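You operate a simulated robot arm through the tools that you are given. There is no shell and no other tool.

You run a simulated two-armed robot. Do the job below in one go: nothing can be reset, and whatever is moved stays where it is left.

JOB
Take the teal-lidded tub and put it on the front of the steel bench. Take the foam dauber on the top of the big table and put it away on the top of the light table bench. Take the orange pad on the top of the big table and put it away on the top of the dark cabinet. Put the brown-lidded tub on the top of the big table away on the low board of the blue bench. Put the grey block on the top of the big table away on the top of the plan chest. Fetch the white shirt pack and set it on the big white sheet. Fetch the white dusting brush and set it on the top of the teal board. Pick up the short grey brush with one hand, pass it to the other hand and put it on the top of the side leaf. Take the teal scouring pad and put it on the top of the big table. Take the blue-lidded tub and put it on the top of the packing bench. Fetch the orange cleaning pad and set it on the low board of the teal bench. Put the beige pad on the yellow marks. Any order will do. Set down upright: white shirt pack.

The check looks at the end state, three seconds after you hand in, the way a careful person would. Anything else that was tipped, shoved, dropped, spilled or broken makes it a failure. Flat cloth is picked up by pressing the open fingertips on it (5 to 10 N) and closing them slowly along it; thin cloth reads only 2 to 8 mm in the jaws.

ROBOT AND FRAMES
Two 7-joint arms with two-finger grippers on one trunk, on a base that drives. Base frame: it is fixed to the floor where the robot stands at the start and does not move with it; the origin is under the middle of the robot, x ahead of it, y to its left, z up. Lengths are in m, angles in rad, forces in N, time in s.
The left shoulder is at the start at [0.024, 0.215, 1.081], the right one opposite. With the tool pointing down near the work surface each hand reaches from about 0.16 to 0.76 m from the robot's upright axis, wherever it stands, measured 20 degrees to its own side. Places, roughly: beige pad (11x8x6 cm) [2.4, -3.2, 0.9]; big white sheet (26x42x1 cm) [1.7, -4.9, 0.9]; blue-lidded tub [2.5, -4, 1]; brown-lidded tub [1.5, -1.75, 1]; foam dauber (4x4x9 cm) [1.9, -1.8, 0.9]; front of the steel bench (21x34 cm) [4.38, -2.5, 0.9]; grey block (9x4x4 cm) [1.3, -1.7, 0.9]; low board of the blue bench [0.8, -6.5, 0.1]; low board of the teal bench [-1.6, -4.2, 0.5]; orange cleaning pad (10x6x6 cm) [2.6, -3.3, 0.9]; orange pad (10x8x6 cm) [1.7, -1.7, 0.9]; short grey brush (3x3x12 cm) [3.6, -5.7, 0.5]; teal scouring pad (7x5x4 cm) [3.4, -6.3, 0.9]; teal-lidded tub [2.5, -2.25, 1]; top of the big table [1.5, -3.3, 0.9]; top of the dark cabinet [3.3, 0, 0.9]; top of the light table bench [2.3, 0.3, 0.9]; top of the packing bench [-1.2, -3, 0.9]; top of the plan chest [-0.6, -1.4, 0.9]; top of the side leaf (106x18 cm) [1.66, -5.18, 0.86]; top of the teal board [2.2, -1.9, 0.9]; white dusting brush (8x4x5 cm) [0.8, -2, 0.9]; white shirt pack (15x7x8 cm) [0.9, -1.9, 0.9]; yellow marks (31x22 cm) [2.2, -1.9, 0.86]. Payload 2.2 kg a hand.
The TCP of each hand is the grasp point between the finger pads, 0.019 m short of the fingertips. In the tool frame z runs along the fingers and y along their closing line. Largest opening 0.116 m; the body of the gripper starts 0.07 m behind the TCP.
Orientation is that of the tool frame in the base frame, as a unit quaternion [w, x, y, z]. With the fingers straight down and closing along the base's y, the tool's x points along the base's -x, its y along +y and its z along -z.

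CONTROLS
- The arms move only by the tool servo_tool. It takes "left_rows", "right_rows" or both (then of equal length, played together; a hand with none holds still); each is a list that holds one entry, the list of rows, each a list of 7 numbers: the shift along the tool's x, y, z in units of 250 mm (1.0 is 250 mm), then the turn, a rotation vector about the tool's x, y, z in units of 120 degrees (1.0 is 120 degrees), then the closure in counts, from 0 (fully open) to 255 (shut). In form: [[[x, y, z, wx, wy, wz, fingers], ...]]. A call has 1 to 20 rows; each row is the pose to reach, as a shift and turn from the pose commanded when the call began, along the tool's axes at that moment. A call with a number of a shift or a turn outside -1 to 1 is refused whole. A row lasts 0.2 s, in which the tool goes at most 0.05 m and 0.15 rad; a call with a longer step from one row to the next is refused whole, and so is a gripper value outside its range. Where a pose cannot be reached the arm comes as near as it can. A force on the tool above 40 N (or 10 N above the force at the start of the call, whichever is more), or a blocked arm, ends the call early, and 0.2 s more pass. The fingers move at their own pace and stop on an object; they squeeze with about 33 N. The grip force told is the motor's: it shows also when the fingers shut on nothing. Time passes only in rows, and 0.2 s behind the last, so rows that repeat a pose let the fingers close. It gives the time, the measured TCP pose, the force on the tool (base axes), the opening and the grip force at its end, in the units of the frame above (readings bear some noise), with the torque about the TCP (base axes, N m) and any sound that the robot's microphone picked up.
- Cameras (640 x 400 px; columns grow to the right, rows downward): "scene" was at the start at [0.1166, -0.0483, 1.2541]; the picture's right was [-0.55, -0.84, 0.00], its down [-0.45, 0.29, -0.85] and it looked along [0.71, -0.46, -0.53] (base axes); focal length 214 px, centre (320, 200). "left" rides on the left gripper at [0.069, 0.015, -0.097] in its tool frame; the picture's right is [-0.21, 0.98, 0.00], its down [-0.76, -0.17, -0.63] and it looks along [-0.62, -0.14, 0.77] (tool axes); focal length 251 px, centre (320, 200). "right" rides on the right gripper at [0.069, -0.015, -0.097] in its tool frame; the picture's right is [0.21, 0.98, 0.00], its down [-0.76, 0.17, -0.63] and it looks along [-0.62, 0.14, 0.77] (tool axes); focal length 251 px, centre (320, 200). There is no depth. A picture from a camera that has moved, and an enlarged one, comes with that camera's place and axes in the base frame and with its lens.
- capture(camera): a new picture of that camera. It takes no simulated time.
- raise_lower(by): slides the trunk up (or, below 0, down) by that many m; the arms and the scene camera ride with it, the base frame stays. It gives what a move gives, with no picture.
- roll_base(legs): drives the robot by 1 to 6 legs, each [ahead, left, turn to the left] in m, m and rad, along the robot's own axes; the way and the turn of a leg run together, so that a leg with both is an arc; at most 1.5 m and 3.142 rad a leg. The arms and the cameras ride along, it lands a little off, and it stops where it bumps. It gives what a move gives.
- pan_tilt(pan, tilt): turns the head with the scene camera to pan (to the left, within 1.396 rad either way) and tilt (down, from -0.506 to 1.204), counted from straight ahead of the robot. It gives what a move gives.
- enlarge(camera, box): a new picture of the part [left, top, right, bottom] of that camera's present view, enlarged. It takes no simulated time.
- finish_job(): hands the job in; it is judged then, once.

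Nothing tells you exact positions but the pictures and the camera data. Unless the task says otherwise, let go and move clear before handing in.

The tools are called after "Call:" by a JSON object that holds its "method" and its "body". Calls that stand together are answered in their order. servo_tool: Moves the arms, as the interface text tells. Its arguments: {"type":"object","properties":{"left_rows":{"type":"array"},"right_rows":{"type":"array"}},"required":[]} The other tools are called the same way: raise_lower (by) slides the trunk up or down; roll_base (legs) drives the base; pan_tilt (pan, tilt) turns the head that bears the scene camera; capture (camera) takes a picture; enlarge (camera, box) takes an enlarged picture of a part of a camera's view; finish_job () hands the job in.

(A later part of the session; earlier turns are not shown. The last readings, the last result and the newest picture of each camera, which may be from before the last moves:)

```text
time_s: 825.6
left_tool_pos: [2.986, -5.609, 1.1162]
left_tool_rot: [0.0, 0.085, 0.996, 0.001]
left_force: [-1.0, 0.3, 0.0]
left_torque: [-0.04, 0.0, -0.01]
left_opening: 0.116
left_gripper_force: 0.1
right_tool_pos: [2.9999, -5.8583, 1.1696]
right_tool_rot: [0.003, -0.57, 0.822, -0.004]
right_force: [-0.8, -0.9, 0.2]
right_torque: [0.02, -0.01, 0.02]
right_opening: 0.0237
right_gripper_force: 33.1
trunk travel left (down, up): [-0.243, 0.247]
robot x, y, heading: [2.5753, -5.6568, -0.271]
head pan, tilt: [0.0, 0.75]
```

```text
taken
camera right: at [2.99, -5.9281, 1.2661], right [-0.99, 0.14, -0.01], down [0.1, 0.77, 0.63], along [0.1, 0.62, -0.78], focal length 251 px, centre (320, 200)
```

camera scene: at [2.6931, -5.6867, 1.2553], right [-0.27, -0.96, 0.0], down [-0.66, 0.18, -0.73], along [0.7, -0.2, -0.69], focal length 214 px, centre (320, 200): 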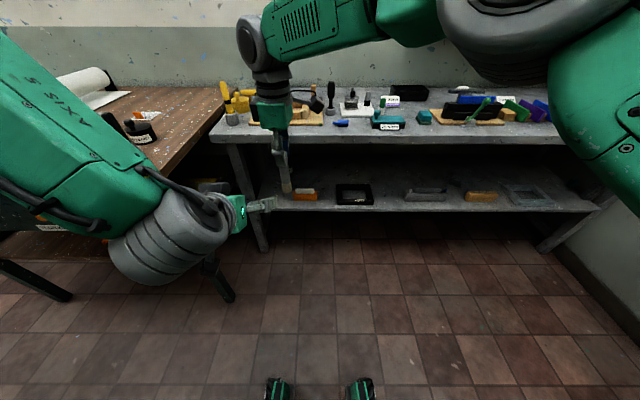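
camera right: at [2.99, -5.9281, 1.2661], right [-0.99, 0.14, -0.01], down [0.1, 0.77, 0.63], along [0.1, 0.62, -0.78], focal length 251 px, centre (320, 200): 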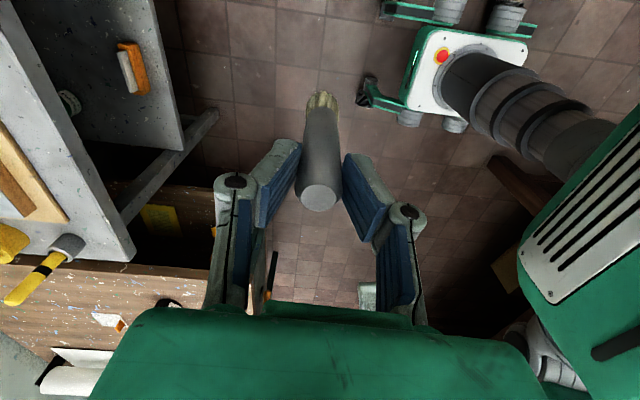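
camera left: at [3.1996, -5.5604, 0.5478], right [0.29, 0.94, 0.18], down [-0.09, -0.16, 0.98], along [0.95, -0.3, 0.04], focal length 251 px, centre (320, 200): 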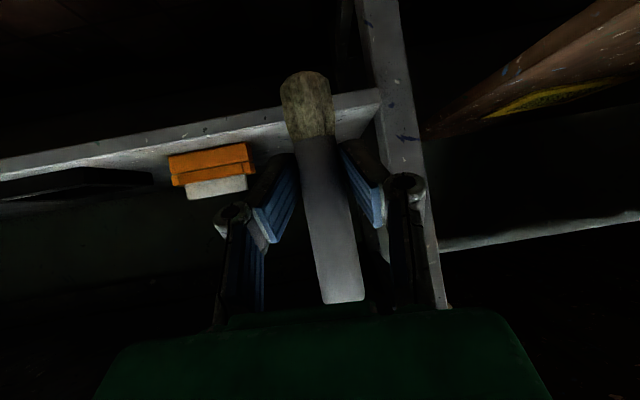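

Drive to face the scouring pad.

Call:
{"method": "roll_base", "body": {"legs": [[0, 0, -0.97], [0.63, 0, 0], [0, 0, 0.97]]}}

Call:
{"method": "pan_tilt", "body": {"pan": 0.0, "tilt": 0.75}}

Call:
{"method": "pan_tilt", "body": {"pan": 0.0, "tilt": 0.75}}

Call:
{"method": "capture", "body": {"camera": "scene"}}

Call:
{"method": "capture", "body": {"camera": "left"}}

```text
time_s: 834.0
left_tool_pos: [3.1836, -6.1934, 1.1169]
left_tool_rot: [-0.002, 0.087, 0.996, 0.0]
left_force: [0.2, 0.5, 0.8]
left_torque: [0.0, -0.01, -0.01]
left_opening: 0.1161
left_gripper_force: 0.1
right_tool_pos: [3.1982, -6.4421, 1.1692]
right_tool_rot: [0.002, -0.568, 0.823, -0.005]
right_force: [-0.4, 0.0, -1.2]
right_torque: [-0.02, 0.0, 0.02]
right_opening: 0.0232
right_gripper_force: 32.5
trunk travel left (down, up): [-0.243, 0.247]
robot x, y, heading: [2.7703, -6.2381, -0.267]
head pan, tilt: [0.0, 0.75]
```

```text
time_s: 834.6
left_tool_pos: [3.1809, -6.1935, 1.1163]
left_tool_rot: [0.0, 0.087, 0.996, 0.001]
left_force: [-0.6, 0.9, -0.3]
left_torque: [0.0, -0.01, 0.04]
left_opening: 0.1163
left_gripper_force: 0.1
right_tool_pos: [3.1955, -6.4411, 1.1709]
right_tool_rot: [0.003, -0.568, 0.823, -0.005]
right_force: [1.2, 1.1, -0.4]
right_torque: [0.0, 0.04, 0.0]
right_opening: 0.023
right_gripper_force: 32.8
trunk travel left (down, up): [-0.243, 0.247]
robot x, y, heading: [2.7691, -6.2398, -0.272]
head pan, tilt: [0.0, 0.75]
```

```text
time_s: 835.2
left_tool_pos: [3.1812, -6.1925, 1.1168]
left_tool_rot: [0.001, 0.087, 0.996, 0.001]
left_force: [0.4, -0.3, 0.3]
left_torque: [-0.04, 0.0, -0.02]
left_opening: 0.116
left_gripper_force: 0.1
right_tool_pos: [3.1952, -6.4418, 1.1708]
right_tool_rot: [0.003, -0.569, 0.823, -0.005]
right_force: [-0.1, -0.5, -0.4]
right_torque: [-0.01, -0.01, 0.02]
right_opening: 0.0231
right_gripper_force: 33.1
trunk travel left (down, up): [-0.243, 0.247]
robot x, y, heading: [2.7687, -6.2391, -0.273]
head pan, tilt: [0.0, 0.75]
```

```text
taken
camera scene: at [2.888, -6.2719, 1.2555], right [-0.27, -0.96, 0.0], down [-0.66, 0.18, -0.73], along [0.7, -0.2, -0.68], focal length 214 px, centre (320, 200)
```

scene: 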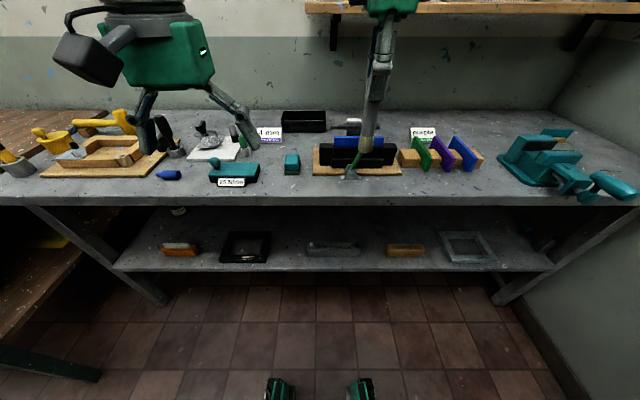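

```text
taken
camera left: at [3.1151, -6.1663, 1.2134], right [0.38, 0.92, 0.0], down [0.72, -0.3, 0.63], along [0.59, -0.24, -0.77], focal length 251 px, centre (320, 200)
```

left: 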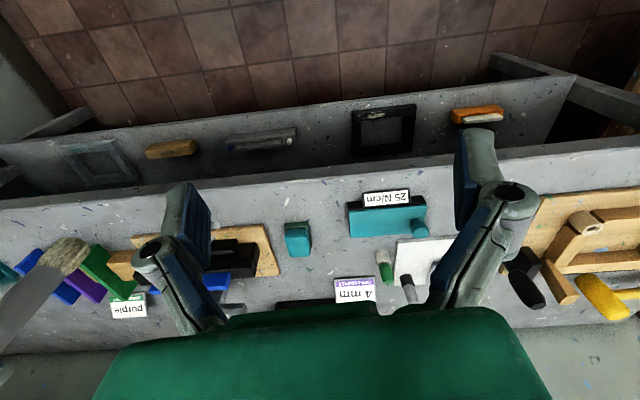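

Pad at about (3.436,-6.34), close to a wooden tray on its right, so I'll grip it front-to-back. Move 6 cm closer, turn the hand and go above it.

Call:
{"method": "roll_base", "body": {"legs": [[0.06, 0, 0]]}}

Call:
{"method": "servo_tool", "body": {"left_rows": [[[0, 0, 0, 0, 0, 0.068, 0], [-0.05, -0.05, 0, 0, 0, 0.136, 0], [-0.1, -0.1, 0, 0, 0, 0.204, 0], [-0.15, -0.15, 0, 0, 0, 0.272, 0], [-0.2, -0.2, 0, 0, 0, 0.34, 0], [-0.3, -0.25, 0, 0, 0, 0.408, 0], [-0.4, -0.3, 0, 0, 0, 0.476, 0], [-0.5, -0.35, 0, 0, 0, 0.544, 0], [-0.6, -0.35, 0, 0, 0, 0.612, 0], [-0.65, -0.35, 0, 0, 0, 0.68, 0], [-0.65, -0.35, 0, 0, 0, 0.75, 0], [-0.65, -0.35, 0, 0, 0, 0.75, 0]]]}}

Call:
{"method": "capture", "body": {"camera": "left"}}

Call:
{"method": "capture", "body": {"camera": "scene"}}

```text
time_s: 836.2
left_tool_pos: [3.2389, -6.2091, 1.1175]
left_tool_rot: [-0.001, 0.087, 0.996, 0.001]
left_force: [1.0, 0.5, 0.0]
left_torque: [-0.03, 0.03, -0.02]
left_opening: 0.116
left_gripper_force: 0.0
right_tool_pos: [3.2533, -6.4579, 1.17]
right_tool_rot: [0.003, -0.568, 0.823, -0.006]
right_force: [1.2, -0.4, -0.8]
right_torque: [0.04, 0.02, -0.01]
right_opening: 0.0231
right_gripper_force: 33.4
trunk travel left (down, up): [-0.243, 0.247]
robot x, y, heading: [2.8238, -6.2593, -0.27]
head pan, tilt: [0.0, 0.75]
```

```text
time_s: 838.8
left_tool_pos: [3.3829, -6.3243, 1.1185]
left_tool_rot: [0.0, 0.766, 0.643, 0.001]
left_force: [0.6, 0.0, -0.3]
left_torque: [-0.01, 0.03, -0.01]
left_opening: 0.1161
left_gripper_force: 0.1
right_tool_pos: [3.2509, -6.4573, 1.1707]
right_tool_rot: [0.004, -0.568, 0.823, -0.006]
right_force: [0.0, -0.9, 0.3]
right_torque: [-0.02, 0.03, 0.03]
right_opening: 0.023
right_gripper_force: 32.9
trunk travel left (down, up): [-0.243, 0.247]
robot x, y, heading: [2.8237, -6.2542, -0.266]
head pan, tilt: [0.0, 0.75]
```

```text
taken
camera left: at [3.4094, -6.2597, 1.2141], right [0.92, -0.38, 0.0], down [-0.3, -0.72, 0.63], along [-0.24, -0.58, -0.78], focal length 251 px, centre (320, 200)
```

left: 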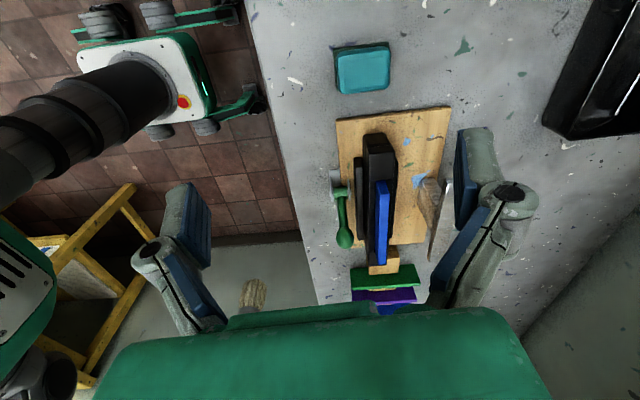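

```text
taken
camera scene: at [2.946, -6.2889, 1.2553], right [-0.27, -0.96, 0.0], down [-0.66, 0.18, -0.73], along [0.7, -0.2, -0.69], focal length 214 px, centre (320, 200)
```

scene: 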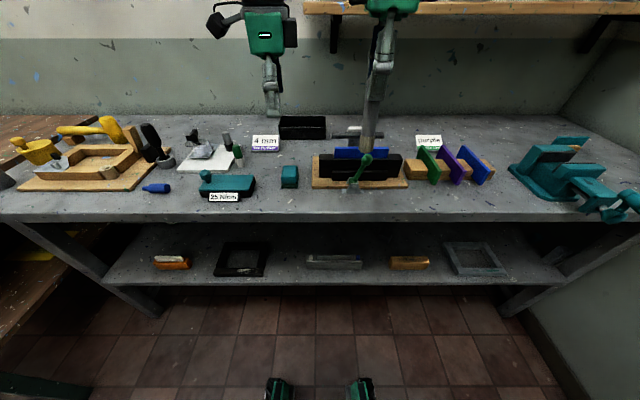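

Call:
{"method": "servo_tool", "body": {"left_rows": [[[-0.005, 0.1, 0, 0, 0, 0, 0], [-0.01, 0.196, 0, 0, 0, 0, 0], [-0.01, 0.196, 0.12, 0, 0, 0, 0], [-0.01, 0.196, 0.24, 0, 0, 0, 0], [-0.01, 0.196, 0.36, 0, 0, 0, 0], [-0.01, 0.196, 0.48, 0, 0, 0, 0], [-0.01, 0.196, 0.6, 0, 0, 0, 0], [-0.01, 0.196, 0.6, 0, 0, 0, 0]]]}}

Call:
{"method": "capture", "body": {"camera": "left"}}

```text
time_s: 840.6
left_tool_pos: [3.4281, -6.334, 0.9695]
left_tool_rot: [0.001, 0.766, 0.643, 0.001]
left_force: [-0.3, 0.6, 0.1]
left_torque: [-0.01, -0.02, -0.03]
left_opening: 0.116
left_gripper_force: 0.0
right_tool_pos: [3.2512, -6.4585, 1.1718]
right_tool_rot: [0.003, -0.568, 0.823, -0.005]
right_force: [-0.6, -0.4, -0.5]
right_torque: [-0.03, -0.01, 0.01]
right_opening: 0.0229
right_gripper_force: 33.1
trunk travel left (down, up): [-0.243, 0.247]
robot x, y, heading: [2.8256, -6.2605, -0.276]
head pan, tilt: [0.0, 0.75]
```

```text
taken
camera left: at [3.4547, -6.2686, 1.0657], right [0.92, -0.38, 0.0], down [-0.3, -0.72, 0.63], along [-0.24, -0.58, -0.78], focal length 251 px, centre (320, 200)
```

left: 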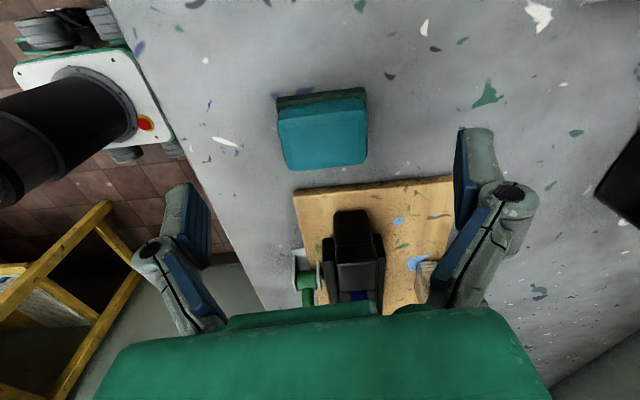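

Call:
{"method": "servo_tool", "body": {"left_rows": [[[0, 0, 0.1, 0, 0, 0, 0], [0, 0, 0.2, 0, 0, 0, 0], [0, 0, 0.28, 0, 0, 0, 0], [0, 0, 0.306, 0, 0, 0, 0], [0, 0, 0.306, 0, 0, 0, 60], [0, 0, 0.306, 0, 0, 0, 110], [0, 0, 0.306, 0, 0, 0, 160], [0, 0, 0.306, 0, 0, 0, 255], [0, 0, 0.306, 0, 0, 0, 255]]]}}

Call:
{"method": "servo_tool", "body": {"left_rows": [[[0, 0, -0.06, 0, 0, 0, 255], [0, 0, -0.14, 0, 0, 0, 255], [0, 0, -0.24, 0, 0, 0, 255], [0, -0.06, -0.36, 0, 0, 0, 255], [0, -0.16, -0.48, 0, 0, 0, 255], [0, -0.28, -0.6, 0, 0, 0, 255], [0, -0.4, -0.72, 0, 0, 0, 255], [0.1, -0.52, -0.84, 0, 0, 0, 255], [0.2, -0.64, -0.9, 0, 0, 0, 255]]]}}

Call:
{"method": "capture", "body": {"camera": "left"}}

Call:
{"method": "capture", "body": {"camera": "scene"}}

```text
time_s: 842.2
left_tool_pos: [3.4254, -6.3335, 0.8996]
left_tool_rot: [-0.001, 0.766, 0.643, 0.001]
left_force: [-15.6, 7.3, 32.4]
left_torque: [0.08, 0.95, -0.16]
left_opening: 0.0627
left_gripper_force: 14.4
right_tool_pos: [3.2478, -6.4582, 1.1722]
right_tool_rot: [0.004, -0.568, 0.823, -0.006]
right_force: [2.0, 0.3, -1.3]
right_torque: [0.07, 0.01, 0.03]
right_opening: 0.0232
right_gripper_force: 33.1
trunk travel left (down, up): [-0.243, 0.247]
robot x, y, heading: [2.822, -6.2555, -0.277]
head pan, tilt: [0.0, 0.75]
stopped in row 7 (left hand): the force on the tool passed its limit at 55 N (the readings are from after the stop); the commanded pose is now the measured one
```

```text
time_s: 844.2
left_tool_pos: [3.2794, -6.2545, 1.1197]
left_tool_rot: [-0.001, 0.766, 0.643, -0.001]
left_force: [0.0, -0.5, 0.1]
left_torque: [-0.04, -0.03, -0.02]
left_opening: 0.0611
left_gripper_force: 33.1
right_tool_pos: [3.2498, -6.4547, 1.1729]
right_tool_rot: [0.004, -0.568, 0.823, -0.007]
right_force: [0.4, 0.1, 0.0]
right_torque: [0.0, 0.02, -0.01]
right_opening: 0.0231
right_gripper_force: 32.8
trunk travel left (down, up): [-0.243, 0.247]
robot x, y, heading: [2.8284, -6.2583, -0.272]
head pan, tilt: [0.0, 0.75]
```

```text
taken
camera left: at [3.3058, -6.1894, 1.2158], right [0.92, -0.38, 0.0], down [-0.29, -0.72, 0.63], along [-0.24, -0.58, -0.77], focal length 251 px, centre (320, 200)
```

left: 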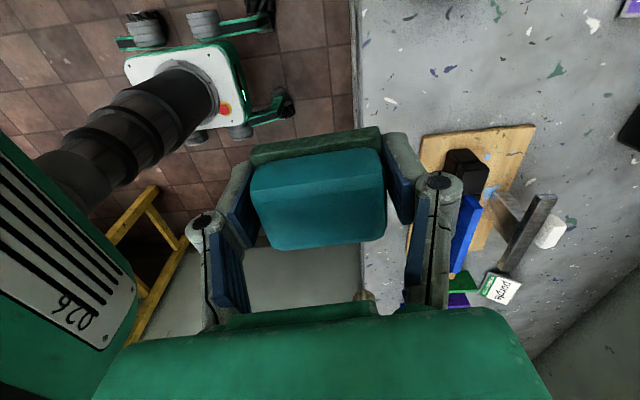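

```text
taken
camera scene: at [2.9437, -6.2855, 1.2556], right [-0.27, -0.96, 0.0], down [-0.66, 0.18, -0.73], along [0.7, -0.2, -0.68], focal length 214 px, centre (320, 200)
```

scene: 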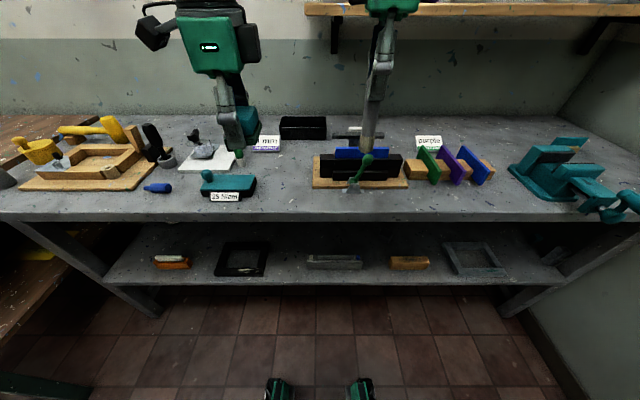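

Scouring pad held in the left, brush in the right. Drive to the table's far end for the side leaf.

Call:
{"method": "roll_base", "body": {"legs": [[-0.3, 0, 0], [0, 0, 2.887], [0.85, 0, 0], [0, 0, -1.285]]}}

Call:
{"method": "pan_tilt", "body": {"pan": -0.1, "tilt": 0.8}}

Call:
{"method": "pan_tilt", "body": {"pan": -0.1, "tilt": 0.8}}

Call:
{"method": "capture", "body": {"camera": "scene"}}

Call:
{"method": "capture", "body": {"camera": "right"}}

```text
time_s: 860.2
left_tool_pos: [1.8013, -5.2771, 1.1193]
left_tool_rot: [-0.002, 0.075, 0.997, -0.002]
left_force: [0.6, 0.2, 0.3]
left_torque: [-0.01, 0.02, -0.04]
left_opening: 0.0602
left_gripper_force: 32.8
right_tool_pos: [2.001, -5.3029, 1.1714]
right_tool_rot: [-0.007, 0.985, -0.17, 0.002]
right_force: [0.0, 0.3, -1.2]
right_torque: [0.0, 0.0, -0.01]
right_opening: 0.0233
right_gripper_force: 33.0
trunk travel left (down, up): [-0.243, 0.247]
robot x, y, heading: [1.811, -5.733, 1.314]
head pan, tilt: [0.0, 0.75]
```

```text
time_s: 860.9
left_tool_pos: [1.7996, -5.2804, 1.12]
left_tool_rot: [-0.001, 0.076, 0.997, 0.001]
left_force: [-0.5, 0.6, 0.0]
left_torque: [0.05, 0.01, -0.01]
left_opening: 0.0606
left_gripper_force: 32.6
right_tool_pos: [2.0004, -5.3049, 1.1712]
right_tool_rot: [-0.009, 0.986, -0.169, 0.0]
right_force: [-0.8, -0.8, -0.7]
right_torque: [-0.01, -0.06, -0.02]
right_opening: 0.0231
right_gripper_force: 32.8
trunk travel left (down, up): [-0.243, 0.247]
robot x, y, heading: [1.8105, -5.7347, 1.319]
head pan, tilt: [-0.099, 0.799]
```

```text
time_s: 861.5
left_tool_pos: [1.8007, -5.2801, 1.1201]
left_tool_rot: [-0.001, 0.076, 0.997, 0.0]
left_force: [-0.1, -0.3, -1.0]
left_torque: [-0.01, -0.02, -0.01]
left_opening: 0.0605
left_gripper_force: 33.5
right_tool_pos: [2.0004, -5.3055, 1.1723]
right_tool_rot: [-0.009, 0.986, -0.169, 0.0]
right_force: [-0.8, 0.2, -0.8]
right_torque: [0.01, -0.02, 0.0]
right_opening: 0.0232
right_gripper_force: 32.5
trunk travel left (down, up): [-0.243, 0.247]
robot x, y, heading: [1.8118, -5.7318, 1.317]
head pan, tilt: [-0.099, 0.799]
```

```text
taken
camera scene: at [1.8458, -5.6136, 1.2514], right [0.94, -0.34, 0.0], down [-0.25, -0.68, -0.69], along [0.24, 0.65, -0.72], focal length 214 px, centre (320, 200)
```

scene: 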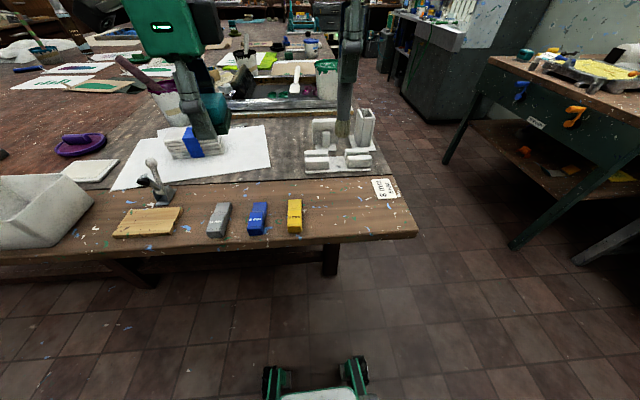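

```text
taken
camera right: at [2.0705, -5.3165, 1.2689], right [-0.12, -0.99, -0.02], down [-0.77, 0.09, 0.63], along [-0.62, 0.09, -0.78], focal length 251 px, centre (320, 200)
```

right: 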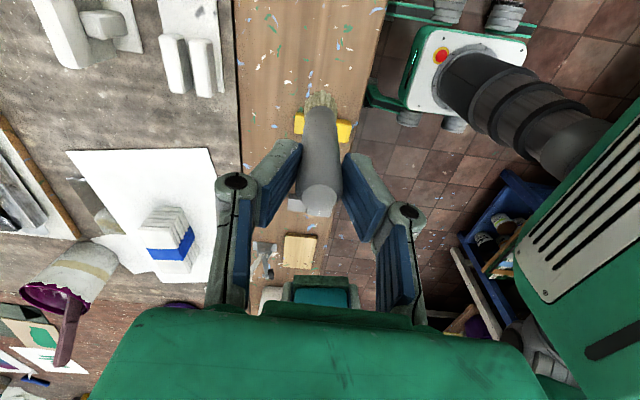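

The brush is right above a free patch of the leaf, between the yellow block and the card. Lower it.

Call:
{"method": "servo_tool", "body": {"right_rows": [[[0, 0, 0.1, -0.004, 0, 0, 255], [0, 0, 0.22, -0.004, 0, 0, 255], [0, 0, 0.34, -0.004, 0, 0, 255], [0, 0, 0.46, -0.004, 0, 0, 255], [0, 0, 0.58, -0.004, 0, 0, 255], [0, 0, 0.68, -0.004, 0, 0, 255], [0, 0, 0.72, -0.004, 0, 0, 255], [0, 0, 0.72, -0.004, 0, 0, 255]]]}}

Call:
{"method": "enlarge", "body": {"camera": "scene", "box": [260, 100, 420, 260]}}

```text
time_s: 863.2
left_tool_pos: [1.8004, -5.2814, 1.12]
left_tool_rot: [0.0, 0.076, 0.997, 0.001]
left_force: [-0.3, -0.4, -1.0]
left_torque: [0.03, -0.02, 0.0]
left_opening: 0.0601
left_gripper_force: 32.3
right_tool_pos: [2.0011, -5.3025, 0.9917]
right_tool_rot: [-0.004, 0.985, -0.17, 0.0]
right_force: [0.3, 0.5, -0.6]
right_torque: [-0.02, -0.03, 0.04]
right_opening: 0.0231
right_gripper_force: 33.4
trunk travel left (down, up): [-0.243, 0.247]
robot x, y, heading: [1.8137, -5.7309, 1.323]
head pan, tilt: [-0.099, 0.799]
```

```text
2.50 times, centred on (340, 180) of scene
camera zoom: at [1.8458, -5.6132, 1.2514], right [0.94, -0.34, 0.0], down [-0.25, -0.68, -0.69], along [0.24, 0.65, -0.72], focal length 536 px, centre (270, 250)
```

zoom: 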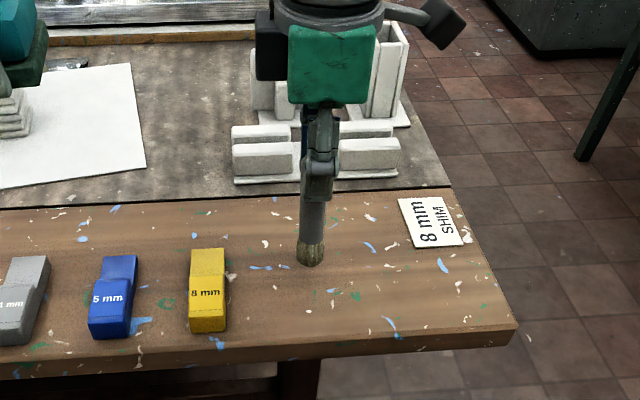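

Call:
{"method": "servo_tool", "body": {"right_rows": [[[0, 0, 0.03, 0, 0, 0, 255], [0, 0, 0.06, 0, 0, 0, 255], [0, 0, 0.06, 0, 0, 0, 255]]]}}

Call:
{"method": "servo_tool", "body": {"right_rows": [[[0, 0, 0.02, 0, 0, 0, 255], [0, 0, 0.03, 0, 0, 0, 255], [0, 0, 0.03, 0, 0, 0, 255]]]}}

Call:
{"method": "servo_tool", "body": {"right_rows": [[[0, 0, 0.015, 0, 0, 0, 255], [0, 0, 0.02, 0, 0, 0, 255], [0, 0, 0.02, 0, 0, 0, 255]]]}}

```text
time_s: 864.0
left_tool_pos: [1.7995, -5.2805, 1.1198]
left_tool_rot: [-0.001, 0.077, 0.997, 0.0]
left_force: [-0.7, -0.1, -1.3]
left_torque: [0.01, 0.0, -0.03]
left_opening: 0.0602
left_gripper_force: 33.3
right_tool_pos: [2.0022, -5.3023, 0.9772]
right_tool_rot: [-0.004, 0.986, -0.17, 0.0]
right_force: [-0.3, 0.2, 0.0]
right_torque: [-0.02, -0.01, 0.01]
right_opening: 0.023
right_gripper_force: 32.7
trunk travel left (down, up): [-0.243, 0.247]
robot x, y, heading: [1.8099, -5.733, 1.318]
head pan, tilt: [-0.099, 0.799]
```

```text
time_s: 864.9
left_tool_pos: [1.8011, -5.2817, 1.1213]
left_tool_rot: [-0.001, 0.076, 0.997, 0.0]
left_force: [0.3, -0.1, -0.8]
left_torque: [-0.02, 0.0, 0.01]
left_opening: 0.06
left_gripper_force: 33.0
right_tool_pos: [2.0012, -5.3014, 0.9725]
right_tool_rot: [-0.006, 0.986, -0.169, 0.0]
right_force: [3.0, -1.3, 24.4]
right_torque: [-0.08, -0.24, -0.03]
right_opening: 0.0231
right_gripper_force: 32.6
trunk travel left (down, up): [-0.243, 0.247]
robot x, y, heading: [1.8085, -5.73, 1.32]
head pan, tilt: [-0.099, 0.799]
```

```text
time_s: 865.6
left_tool_pos: [1.7986, -5.2822, 1.1213]
left_tool_rot: [0.0, 0.076, 0.997, 0.0]
left_force: [0.4, -0.1, -0.6]
left_torque: [-0.01, 0.0, 0.03]
left_opening: 0.0602
left_gripper_force: 33.1
right_tool_pos: [2.001, -5.3028, 0.9664]
right_tool_rot: [-0.006, 0.985, -0.17, 0.001]
right_force: [0.5, 1.3, 33.0]
right_torque: [0.07, 0.06, -0.02]
right_opening: 0.0233
right_gripper_force: 32.8
trunk travel left (down, up): [-0.243, 0.247]
robot x, y, heading: [1.8079, -5.7308, 1.322]
head pan, tilt: [-0.099, 0.799]
```

On the leaf. Unload, open gently and rise.

Call:
{"method": "servo_tool", "body": {"right_rows": [[[0, 0, -0.012, 0, 0, 0, 255], [0, 0, -0.02, 0, 0, 0, 255], [0, 0, -0.02, 0, 0, 0, 255]]]}}

Call:
{"method": "servo_tool", "body": {"right_rows": [[[0, 0, 0, 0, 0, 0, 200], [0, 0, 0, 0, 0, 0, 180], [0, 0, 0, 0, 0, 0, 150], [0, 0, 0, 0, 0, 0, 130], [0, 0, 0, 0, 0, 0, 130], [0, 0, -0.06, 0, 0, 0, 130], [0, 0, -0.14, 0, 0, 0, 130], [0, 0, -0.26, 0, 0, 0, 130], [0, 0, -0.4, 0, 0, 0, 130], [0, 0, -0.55, 0, 0, 0, 130], [0, 0, -0.7, 0, 0, 0, 130]]]}}

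Call:
{"method": "enlarge", "body": {"camera": "scene", "box": [260, 100, 420, 260]}}

```text
time_s: 866.5
left_tool_pos: [1.8012, -5.2807, 1.1201]
left_tool_rot: [-0.001, 0.076, 0.997, 0.0]
left_force: [-0.7, -1.0, -0.3]
left_torque: [-0.01, 0.03, -0.02]
left_opening: 0.0605
left_gripper_force: 32.7
right_tool_pos: [2.0019, -5.3024, 0.9693]
right_tool_rot: [-0.003, 0.986, -0.169, 0.001]
right_force: [0.0, -0.1, -0.7]
right_torque: [0.02, -0.03, 0.02]
right_opening: 0.0232
right_gripper_force: 32.9
trunk travel left (down, up): [-0.243, 0.247]
robot x, y, heading: [1.8079, -5.7309, 1.318]
head pan, tilt: [-0.099, 0.799]
```

```text
time_s: 868.9
left_tool_pos: [1.8004, -5.2813, 1.1202]
left_tool_rot: [-0.001, 0.076, 0.997, 0.0]
left_force: [0.8, -0.2, -0.5]
left_torque: [0.0, 0.0, 0.01]
left_opening: 0.0604
left_gripper_force: 32.4
right_tool_pos: [2.001, -5.3037, 1.1478]
right_tool_rot: [-0.005, 0.986, -0.168, 0.0]
right_force: [0.7, 0.2, -0.5]
right_torque: [0.0, -0.01, 0.0]
right_opening: 0.0566
right_gripper_force: 0.0
trunk travel left (down, up): [-0.243, 0.247]
robot x, y, heading: [1.813, -5.7305, 1.314]
head pan, tilt: [-0.099, 0.799]
```

```text
2.50 times, centred on (340, 180) of scene
camera zoom: at [1.8456, -5.6143, 1.2515], right [0.94, -0.34, 0.0], down [-0.25, -0.68, -0.7], along [0.24, 0.65, -0.72], focal length 536 px, centre (270, 250)
```

zoom: 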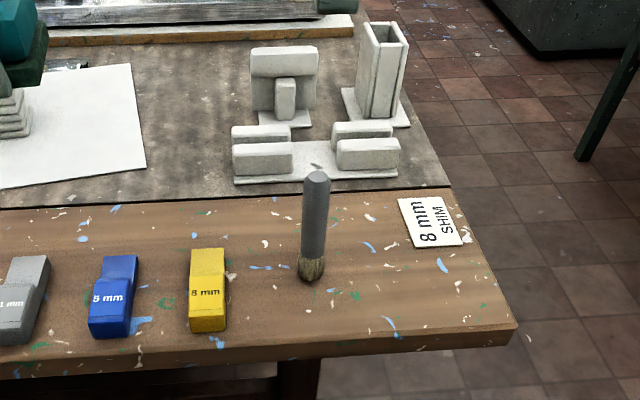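

The brush stands on the side leaf. Now take the scouring pad round to the table's east side, to the spot the orange cleaning pad left free.

Call:
{"method": "roll_base", "body": {"legs": [[-0.1, 0, 0], [0, 0, -1.233], [0.96, 0, 0], [0, 0, 1.284], [1.45, 0, 0]]}}

Call:
{"method": "pan_tilt", "body": {"pan": 0.7, "tilt": 0.6}}

Call:
{"method": "capture", "body": {"camera": "scene"}}

```text
time_s: 887.7
left_tool_pos: [3.0026, -3.8537, 1.1203]
left_tool_rot: [-0.001, 0.053, 0.999, 0.0]
left_force: [0.1, 0.2, -0.9]
left_torque: [0.02, 0.02, -0.02]
left_opening: 0.0603
left_gripper_force: 32.8
right_tool_pos: [3.204, -3.8662, 1.1459]
right_tool_rot: [-0.004, 0.989, -0.148, 0.001]
right_force: [-0.2, 0.6, -0.1]
right_torque: [0.0, 0.02, 0.0]
right_opening: 0.0569
right_gripper_force: 0.1
trunk travel left (down, up): [-0.243, 0.247]
robot x, y, heading: [3.0303, -4.3038, 1.364]
head pan, tilt: [-0.099, 0.799]
```

```text
time_s: 888.8
left_tool_pos: [3.0019, -3.8564, 1.1209]
left_tool_rot: [-0.001, 0.053, 0.999, 0.001]
left_force: [-0.9, -0.3, -0.7]
left_torque: [0.01, 0.0, 0.04]
left_opening: 0.0606
left_gripper_force: 32.5
right_tool_pos: [3.2032, -3.8701, 1.1474]
right_tool_rot: [-0.005, 0.989, -0.147, -0.001]
right_force: [0.3, -0.7, 0.0]
right_torque: [0.01, 0.02, 0.03]
right_opening: 0.0566
right_gripper_force: 0.2
trunk travel left (down, up): [-0.243, 0.247]
robot x, y, heading: [3.0303, -4.3085, 1.367]
head pan, tilt: [0.7, 0.6]
```

```text
taken
camera scene: at [2.9972, -4.1827, 1.2683], right [0.88, 0.47, 0.0], down [0.27, -0.5, -0.82], along [-0.39, 0.72, -0.57], focal length 214 px, centre (320, 200)
```

scene: 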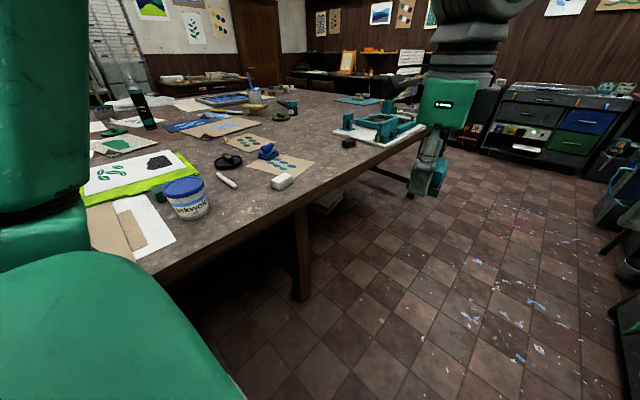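

Blue tub at about (2.395,-3.913); bare table near (2.53,-3.80) for the scouring pad. Face the table here.

Call:
{"method": "roll_base", "body": {"legs": [[0.42, 0, 0], [0, 0, 1.543], [0.08, 0, 0]]}}

Call:
{"method": "pan_tilt", "body": {"pan": 0.1, "tilt": 0.8}}

Call:
{"method": "pan_tilt", "body": {"pan": 0.1, "tilt": 0.8}}

Call:
{"method": "pan_tilt", "body": {"pan": 0.1, "tilt": 0.8}}

Call:
{"method": "capture", "body": {"camera": "scene"}}

Call:
{"method": "capture", "body": {"camera": "left"}}

```text
time_s: 895.9
left_tool_pos: [2.5893, -3.9302, 1.1206]
left_tool_rot: [0.0, -0.682, 0.732, -0.001]
left_force: [-0.5, 0.6, -0.3]
left_torque: [0.01, -0.04, -0.01]
left_opening: 0.0604
left_gripper_force: 32.5
right_tool_pos: [2.5946, -3.7286, 1.1469]
right_tool_rot: [-0.003, 0.793, 0.609, -0.003]
right_force: [-0.8, 0.5, 0.1]
right_torque: [-0.01, -0.02, 0.01]
right_opening: 0.057
right_gripper_force: 0.1
trunk travel left (down, up): [-0.243, 0.247]
robot x, y, heading: [3.0376, -3.8808, 2.973]
head pan, tilt: [0.7, 0.6]
```

```text
time_s: 896.9
left_tool_pos: [2.5904, -3.9312, 1.1217]
left_tool_rot: [-0.002, -0.681, 0.732, 0.0]
left_force: [0.3, 0.0, -1.0]
left_torque: [0.02, -0.01, 0.02]
left_opening: 0.0602
left_gripper_force: 33.1
right_tool_pos: [2.5993, -3.7285, 1.1473]
right_tool_rot: [-0.004, 0.793, 0.61, -0.004]
right_force: [-0.1, 0.2, 0.9]
right_torque: [0.01, 0.0, 0.0]
right_opening: 0.0567
right_gripper_force: 0.1
trunk travel left (down, up): [-0.243, 0.247]
robot x, y, heading: [3.0341, -3.8879, 2.974]
head pan, tilt: [0.099, 0.799]
```

```text
time_s: 897.5
left_tool_pos: [2.592, -3.9297, 1.1221]
left_tool_rot: [-0.002, -0.681, 0.732, 0.001]
left_force: [-0.1, 0.3, -0.3]
left_torque: [-0.01, 0.0, 0.01]
left_opening: 0.0603
left_gripper_force: 32.7
right_tool_pos: [2.5981, -3.7285, 1.1474]
right_tool_rot: [-0.005, 0.792, 0.61, -0.004]
right_force: [0.0, 0.3, 0.2]
right_torque: [-0.04, 0.0, -0.02]
right_opening: 0.0569
right_gripper_force: 0.1
trunk travel left (down, up): [-0.243, 0.247]
robot x, y, heading: [3.0357, -3.8821, 2.975]
head pan, tilt: [0.099, 0.799]
```

```text
time_s: 898.1
left_tool_pos: [2.5917, -3.9308, 1.1209]
left_tool_rot: [-0.002, -0.681, 0.732, 0.0]
left_force: [-0.3, -0.1, -0.5]
left_torque: [0.03, -0.02, 0.02]
left_opening: 0.0602
left_gripper_force: 33.1
right_tool_pos: [2.5981, -3.7279, 1.1477]
right_tool_rot: [-0.005, 0.793, 0.61, -0.004]
right_force: [0.5, 0.1, -0.6]
right_torque: [0.02, -0.01, 0.03]
right_opening: 0.0567
right_gripper_force: 0.1
trunk travel left (down, up): [-0.243, 0.247]
robot x, y, heading: [3.0381, -3.8859, 2.973]
head pan, tilt: [0.099, 0.799]
```

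```text
taken
camera scene: at [2.9125, -3.8701, 1.2514], right [0.07, 1.0, 0.0], down [0.72, -0.05, -0.69], along [-0.69, 0.05, -0.72], focal length 214 px, centre (320, 200)
```

scene: 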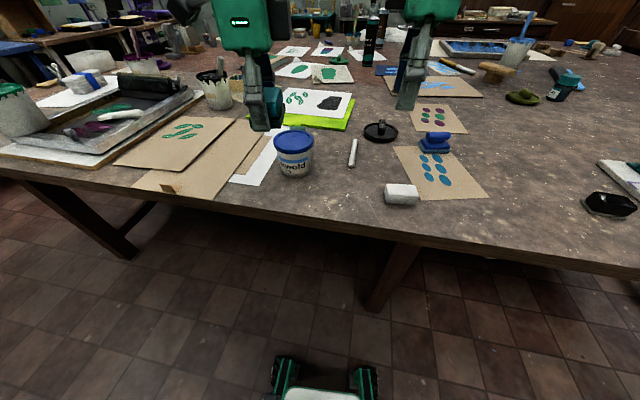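

```text
taken
camera left: at [2.5714, -3.9984, 1.2179], right [-0.96, 0.28, 0.0], down [0.22, 0.74, 0.63], along [0.18, 0.61, -0.78], focal length 251 px, centre (320, 200)
```

left: 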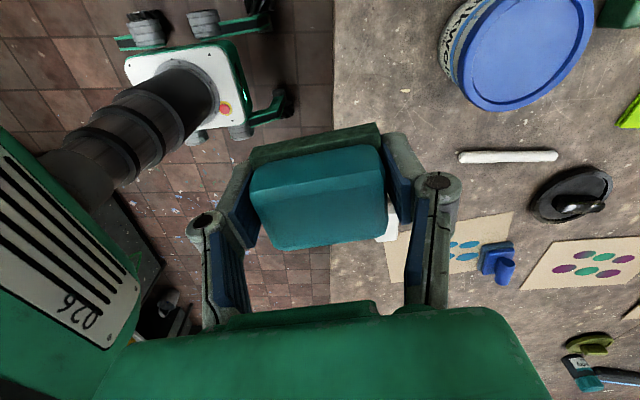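

Spot (2.545,-3.785) is bare table. Move the right hand aside, bring the pad over and lower.

Call:
{"method": "servo_tool", "body": {"right_rows": [[[0.14, 0.05, 0, 0, 0, 0, 60], [0.28, 0.1, 0, 0, 0, 0, 0], [0.42, 0.15, 0, 0, 0, 0, 0], [0.56, 0.2, 0, 0, 0, 0, 0], [0.7, 0.25, 0, 0, 0, 0, 0], [0.8, 0.3, 0, 0, 0, 0, 0], [0.8, 0.3, 0, 0, 0, 0, 0], [0.8, 0.3, 0, 0, 0, 0, 0], [0.8, 0.3, 0, 0, 0, 0, 0], [0.8, 0.3, 0, 0, 0, 0, 0], [0.8, 0.3, 0, 0, 0, 0, 0], [0.8, 0.3, 0, 0, 0, 0, 0], [0.8, 0.3, 0, 0, 0, 0, 0]]], "left_rows": [[[0, 0, 0, 0, 0, 0, 255], [0, 0, 0, 0, 0, 0, 255], [0, 0, 0, 0, 0, 0, 255], [-0.12, 0.06, 0, 0, 0, 0, 255], [-0.26, 0.12, 0, 0, 0, 0, 255], [-0.4, 0.18, 0, 0, 0, 0, 255], [-0.568, 0.228, 0, 0, 0, 0, 255], [-0.568, 0.228, 0.16, 0, 0, 0, 255], [-0.568, 0.228, 0.32, 0, 0, 0, 255], [-0.568, 0.228, 0.48, 0, 0, 0, 255], [-0.568, 0.228, 0.64, 0, 0, 0, 255], [-0.568, 0.228, 0.8, 0, 0, 0, 255], [-0.568, 0.228, 0.84, 0, 0, 0, 255]]]}}

Call:
{"method": "enlarge", "body": {"camera": "scene", "box": [260, 100, 440, 250]}}

```text
time_s: 900.9
left_tool_pos: [2.546, -3.7862, 0.9109]
left_tool_rot: [-0.002, -0.681, 0.732, 0.001]
left_force: [0.0, -0.1, -1.2]
left_torque: [-0.01, 0.0, 0.0]
left_opening: 0.0604
left_gripper_force: 33.9
right_tool_pos: [2.723, -3.5542, 1.1468]
right_tool_rot: [-0.005, 0.793, 0.609, -0.003]
right_force: [-0.5, 0.3, 0.6]
right_torque: [-0.02, 0.01, 0.0]
right_opening: 0.1163
right_gripper_force: 0.1
trunk travel left (down, up): [-0.243, 0.247]
robot x, y, heading: [3.0358, -3.8847, 2.972]
head pan, tilt: [0.099, 0.799]
```

```text
2.67 times, centred on (350, 175) of scene
camera zoom: at [2.9128, -3.8698, 1.2515], right [0.07, 1.0, 0.0], down [0.72, -0.05, -0.69], along [-0.69, 0.05, -0.72], focal length 572 px, centre (240, 267)
```

zoom: 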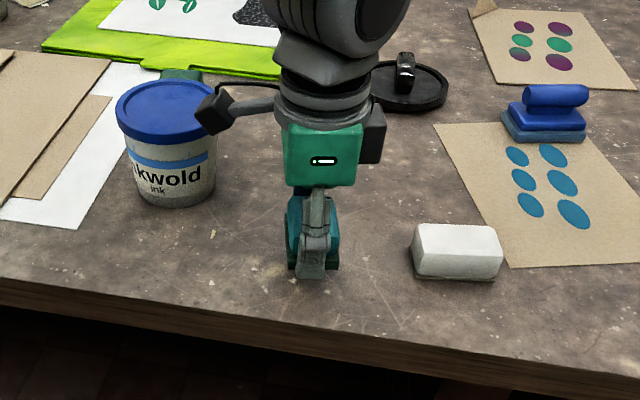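

Call:
{"method": "servo_tool", "body": {"left_rows": [[[0, 0, 0.04, 0, 0, 0, 255], [0, 0, 0.08, 0, 0, 0, 255], [0, 0, 0.08, 0, 0, 0, 255]]]}}

Call:
{"method": "servo_tool", "body": {"left_rows": [[[0, 0, 0.015, 0, 0, 0, 255], [0, 0, 0.024, 0, 0, 0, 255], [0, 0, 0.024, 0, 0, 0, 255]]]}}

Call:
{"method": "servo_tool", "body": {"left_rows": [[[0, 0, 0.012, 0, 0, 0, 255], [0, 0, 0.016, 0, 0, 0, 255]]]}}

```text
time_s: 901.7
left_tool_pos: [2.5444, -3.7863, 0.8919]
left_tool_rot: [-0.002, -0.681, 0.732, 0.0]
left_force: [0.1, 0.2, -0.1]
left_torque: [0.01, 0.01, -0.02]
left_opening: 0.0607
left_gripper_force: 33.2
right_tool_pos: [2.7233, -3.5535, 1.1464]
right_tool_rot: [-0.005, 0.792, 0.61, -0.005]
right_force: [0.2, 0.2, 0.4]
right_torque: [-0.03, 0.01, 0.01]
right_opening: 0.116
right_gripper_force: 0.1
trunk travel left (down, up): [-0.243, 0.247]
robot x, y, heading: [3.0395, -3.8845, 2.973]
head pan, tilt: [0.099, 0.799]
```

```text
time_s: 902.5
left_tool_pos: [2.5453, -3.7843, 0.8844]
left_tool_rot: [-0.002, -0.682, 0.731, 0.0]
left_force: [-0.3, 0.0, -0.7]
left_torque: [0.02, -0.02, 0.0]
left_opening: 0.0603
left_gripper_force: 33.2
right_tool_pos: [2.7222, -3.5508, 1.1463]
right_tool_rot: [-0.005, 0.793, 0.609, -0.004]
right_force: [-0.4, 0.4, 0.1]
right_torque: [0.02, 0.01, 0.0]
right_opening: 0.1161
right_gripper_force: 0.0
trunk travel left (down, up): [-0.243, 0.247]
robot x, y, heading: [3.0386, -3.8806, 2.977]
head pan, tilt: [0.099, 0.799]
```

```text
time_s: 903.1
left_tool_pos: [2.5433, -3.784, 0.882]
left_tool_rot: [-0.002, -0.681, 0.732, 0.001]
left_force: [0.1, 0.5, -0.6]
left_torque: [0.04, 0.01, 0.03]
left_opening: 0.0606
left_gripper_force: 32.3
right_tool_pos: [2.7232, -3.5517, 1.1467]
right_tool_rot: [-0.004, 0.793, 0.609, -0.005]
right_force: [-0.7, -0.4, 0.4]
right_torque: [0.01, 0.01, 0.03]
right_opening: 0.1159
right_gripper_force: 0.0
trunk travel left (down, up): [-0.243, 0.247]
robot x, y, heading: [3.0378, -3.885, 2.977]
head pan, tilt: [0.099, 0.799]
```

Within a few millimetres of the table. Release and rise.

Call:
{"method": "servo_tool", "body": {"left_rows": [[[0, 0, 0.006, 0, 0, 0, 255], [0, 0, 0.006, 0, 0, 0, 200], [0, 0, 0.006, 0, 0, 0, 120], [0, 0, 0.004, 0, 0, 0, 80], [0, 0, 0.0, 0, 0, 0, 60], [0, 0, -0.05, 0, 0, 0, 60], [0, 0, -0.15, 0, 0, 0, 60], [0, 0, -0.28, 0, 0, 0, 60], [0, 0, -0.42, 0, 0, 0, 60], [0, 0, -0.56, 0, 0, 0, 60], [0, 0, -0.7, 0, 0, 0, 60], [0, -0.1, -0.84, 0, 0, 0, 60]]]}}

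Call:
{"method": "enlarge", "body": {"camera": "scene", "box": [260, 100, 440, 250]}}

Call:
{"method": "capture", "body": {"camera": "left"}}

```text
time_s: 905.7
left_tool_pos: [2.5728, -3.7855, 1.093]
left_tool_rot: [-0.002, -0.682, 0.732, 0.001]
left_force: [0.3, 1.2, 0.3]
left_torque: [0.03, 0.03, 0.0]
left_opening: 0.0885
left_gripper_force: 0.1
right_tool_pos: [2.7261, -3.5523, 1.1479]
right_tool_rot: [-0.005, 0.792, 0.61, -0.006]
right_force: [0.8, -0.1, 1.2]
right_torque: [-0.02, 0.04, -0.03]
right_opening: 0.1158
right_gripper_force: 0.1
trunk travel left (down, up): [-0.243, 0.247]
robot x, y, heading: [3.0333, -3.8834, 2.97]
head pan, tilt: [0.099, 0.799]
```

```text
2.67 times, centred on (350, 175) of scene
camera zoom: at [2.9161, -3.8674, 1.2518], right [0.07, 1.0, 0.0], down [0.72, -0.05, -0.7], along [-0.7, 0.05, -0.72], focal length 572 px, centre (240, 267)
```

zoom: 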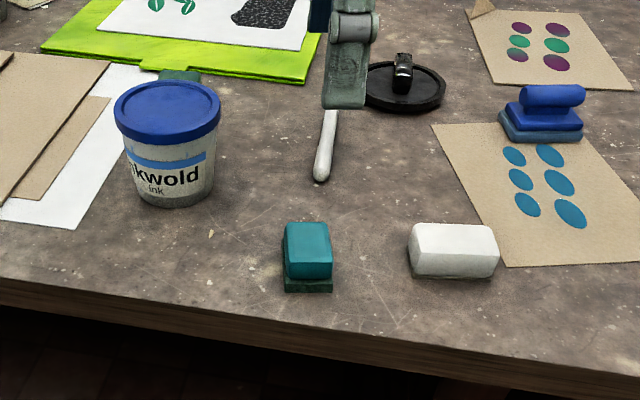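

```text
taken
camera left: at [2.5523, -3.8532, 1.1908], right [-0.96, 0.28, 0.0], down [0.22, 0.74, 0.63], along [0.18, 0.6, -0.78], focal length 251 px, centre (320, 200)
```

left: 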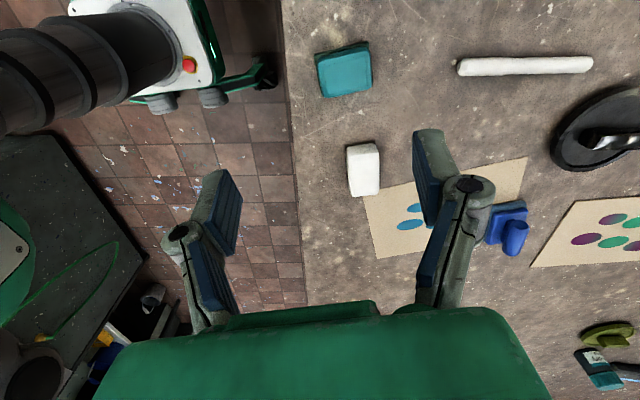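

Scouring pad is down. Last item: the blue-lidded tub. Open the left hand and go above it.

Call:
{"method": "servo_tool", "body": {"left_rows": [[[0.1, 0.12, 0, 0, 0, 0, 0], [0.2, 0.24, 0, 0, 0, 0, 0], [0.3, 0.36, 0, 0, 0, 0, 0], [0.4, 0.48, 0, 0, 0, 0, 0], [0.514, 0.604, 0, 0, 0, 0, 0], [0.514, 0.604, 0.1, 0, 0, 0, 0], [0.514, 0.604, 0.16, 0, 0, 0, 0], [0.514, 0.604, 0.16, 0, 0, 0, 0]]]}}

Call:
{"method": "capture", "body": {"camera": "left"}}

```text
time_s: 907.5
left_tool_pos: [2.4096, -3.9031, 1.0523]
left_tool_rot: [-0.003, -0.681, 0.732, 0.0]
left_force: [0.1, -0.6, -0.6]
left_torque: [0.0, 0.02, 0.03]
left_opening: 0.1157
left_gripper_force: 0.0
right_tool_pos: [2.7233, -3.551, 1.1475]
right_tool_rot: [-0.004, 0.793, 0.61, -0.005]
right_force: [0.4, -0.1, 0.4]
right_torque: [-0.03, 0.02, 0.0]
right_opening: 0.1161
right_gripper_force: 0.0
trunk travel left (down, up): [-0.243, 0.247]
robot x, y, heading: [3.0362, -3.8844, 2.97]
head pan, tilt: [0.099, 0.799]
```

```text
taken
camera left: at [2.3903, -3.9713, 1.1488], right [-0.96, 0.28, 0.0], down [0.22, 0.74, 0.63], along [0.18, 0.6, -0.78], focal length 251 px, centre (320, 200)
```

left: 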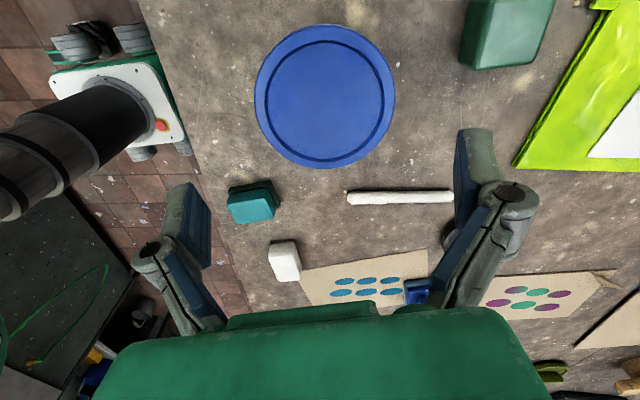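

Call:
{"method": "servo_tool", "body": {"left_rows": [[[0.025, 0.008, 0.08, 0, 0, 0, 0], [0.05, 0.016, 0.16, 0, 0, 0, 0], [0.05, 0.016, 0.24, 0, 0, 0, 0], [0.05, 0.016, 0.32, 0, 0, 0, 0], [0.05, 0.016, 0.38, 0, 0, 0, 0], [0.05, 0.016, 0.4, 0, 0, 0, 0], [0.05, 0.016, 0.4, 0, 0, 0, 0]]]}}

Call:
{"method": "capture", "body": {"camera": "left"}}

```text
time_s: 909.1
left_tool_pos: [2.405, -3.9153, 0.9516]
left_tool_rot: [-0.002, -0.681, 0.732, 0.001]
left_force: [0.1, 0.0, -0.3]
left_torque: [0.01, 0.0, 0.0]
left_opening: 0.1157
left_gripper_force: 0.0
right_tool_pos: [2.723, -3.5518, 1.1466]
right_tool_rot: [-0.005, 0.793, 0.609, -0.004]
right_force: [0.1, -0.4, -0.4]
right_torque: [0.04, 0.0, 0.02]
right_opening: 0.116
right_gripper_force: 0.1
trunk travel left (down, up): [-0.243, 0.247]
robot x, y, heading: [3.04, -3.886, 2.978]
head pan, tilt: [0.099, 0.799]
```

```text
taken
camera left: at [2.3847, -3.9834, 1.0486], right [-0.96, 0.28, 0.0], down [0.22, 0.74, 0.63], along [0.18, 0.6, -0.78], focal length 251 px, centre (320, 200)
```

left: 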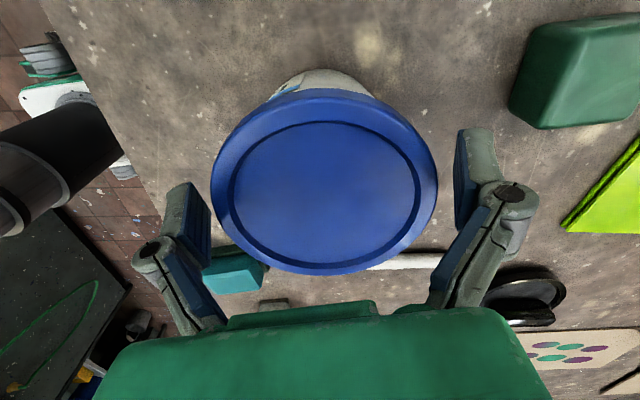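

Call:
{"method": "servo_tool", "body": {"left_rows": [[[0, 0, 0, 0, 0, 0, 20], [0, 0, 0, 0, 0, 0, 40], [0, 0, 0, 0, 0, 0, 80], [0, 0, 0, 0, 0, 0, 150], [0, 0, 0, 0, 0, 0, 255], [0, 0, 0, 0, 0, 0, 255]]]}}

Call:
{"method": "servo_tool", "body": {"left_rows": [[[0, 0, -0.04, 0, 0, 0, 255], [0, 0, -0.1, 0, 0, 0, 255], [0, -0.04, -0.18, 0, 0, 0, 255], [0, -0.1, -0.28, 0, 0, 0, 255], [0, -0.16, -0.38, 0, 0, 0, 255], [0, -0.24, -0.48, 0, 0, 0, 255], [0, -0.34, -0.58, 0, 0, 0, 255], [0, -0.46, -0.66, 0, 0, 0, 255], [0, -0.58, -0.72, 0, 0, 0, 255], [0, -0.7, -0.76, 0, 0, 0, 255]]]}}

Call:
{"method": "capture", "body": {"camera": "left"}}

Call:
{"method": "capture", "body": {"camera": "scene"}}

```text
time_s: 910.5
left_tool_pos: [2.4047, -3.9162, 0.9523]
left_tool_rot: [-0.002, -0.681, 0.732, 0.001]
left_force: [0.0, 0.3, -0.3]
left_torque: [0.0, -0.16, -0.11]
left_opening: 0.1022
left_gripper_force: 32.3
right_tool_pos: [2.7229, -3.5514, 1.1453]
right_tool_rot: [-0.004, 0.793, 0.609, -0.005]
right_force: [-0.1, 0.2, 0.3]
right_torque: [-0.01, -0.01, 0.01]
right_opening: 0.1161
right_gripper_force: 0.0
trunk travel left (down, up): [-0.243, 0.247]
robot x, y, heading: [3.0406, -3.8822, 2.968]
head pan, tilt: [0.099, 0.799]
```

```text
time_s: 912.7
left_tool_pos: [2.5835, -3.9275, 1.1434]
left_tool_rot: [-0.002, -0.682, 0.732, 0.002]
left_force: [0.7, -0.7, -4.7]
left_torque: [-0.05, 0.03, 0.02]
left_opening: 0.1017
left_gripper_force: 33.0
right_tool_pos: [2.7246, -3.5516, 1.1481]
right_tool_rot: [-0.005, 0.793, 0.61, -0.005]
right_force: [-0.3, 0.3, 1.0]
right_torque: [0.01, 0.03, 0.0]
right_opening: 0.1162
right_gripper_force: 0.0
trunk travel left (down, up): [-0.243, 0.247]
robot x, y, heading: [3.0344, -3.8871, 2.971]
head pan, tilt: [0.099, 0.799]
```

```text
taken
camera left: at [2.5627, -3.9957, 1.2404], right [-0.96, 0.28, 0.0], down [0.22, 0.74, 0.63], along [0.18, 0.6, -0.78], focal length 251 px, centre (320, 200)
```

left: 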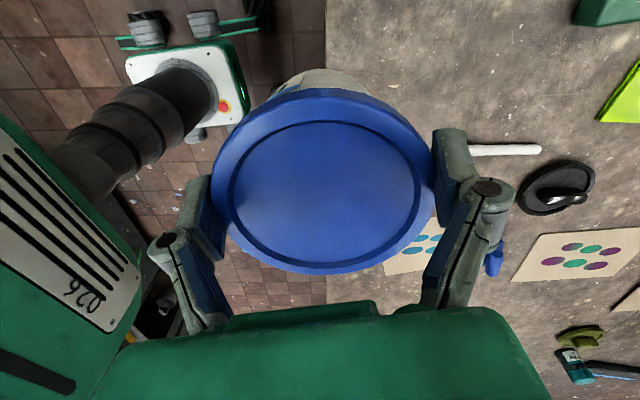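

```text
taken
camera scene: at [2.9149, -3.8686, 1.2516], right [0.07, 1.0, 0.0], down [0.72, -0.05, -0.7], along [-0.69, 0.05, -0.72], focal length 214 px, centre (320, 200)
```

scene: 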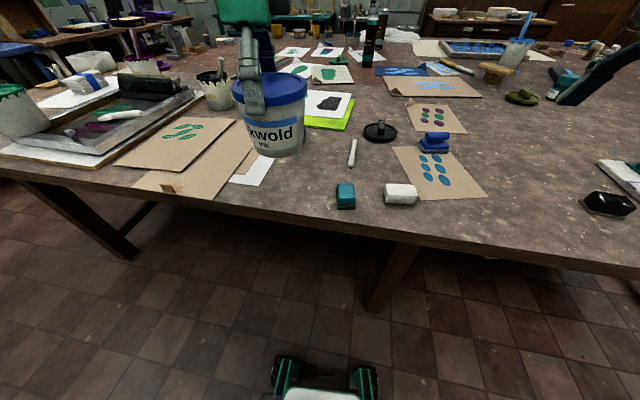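

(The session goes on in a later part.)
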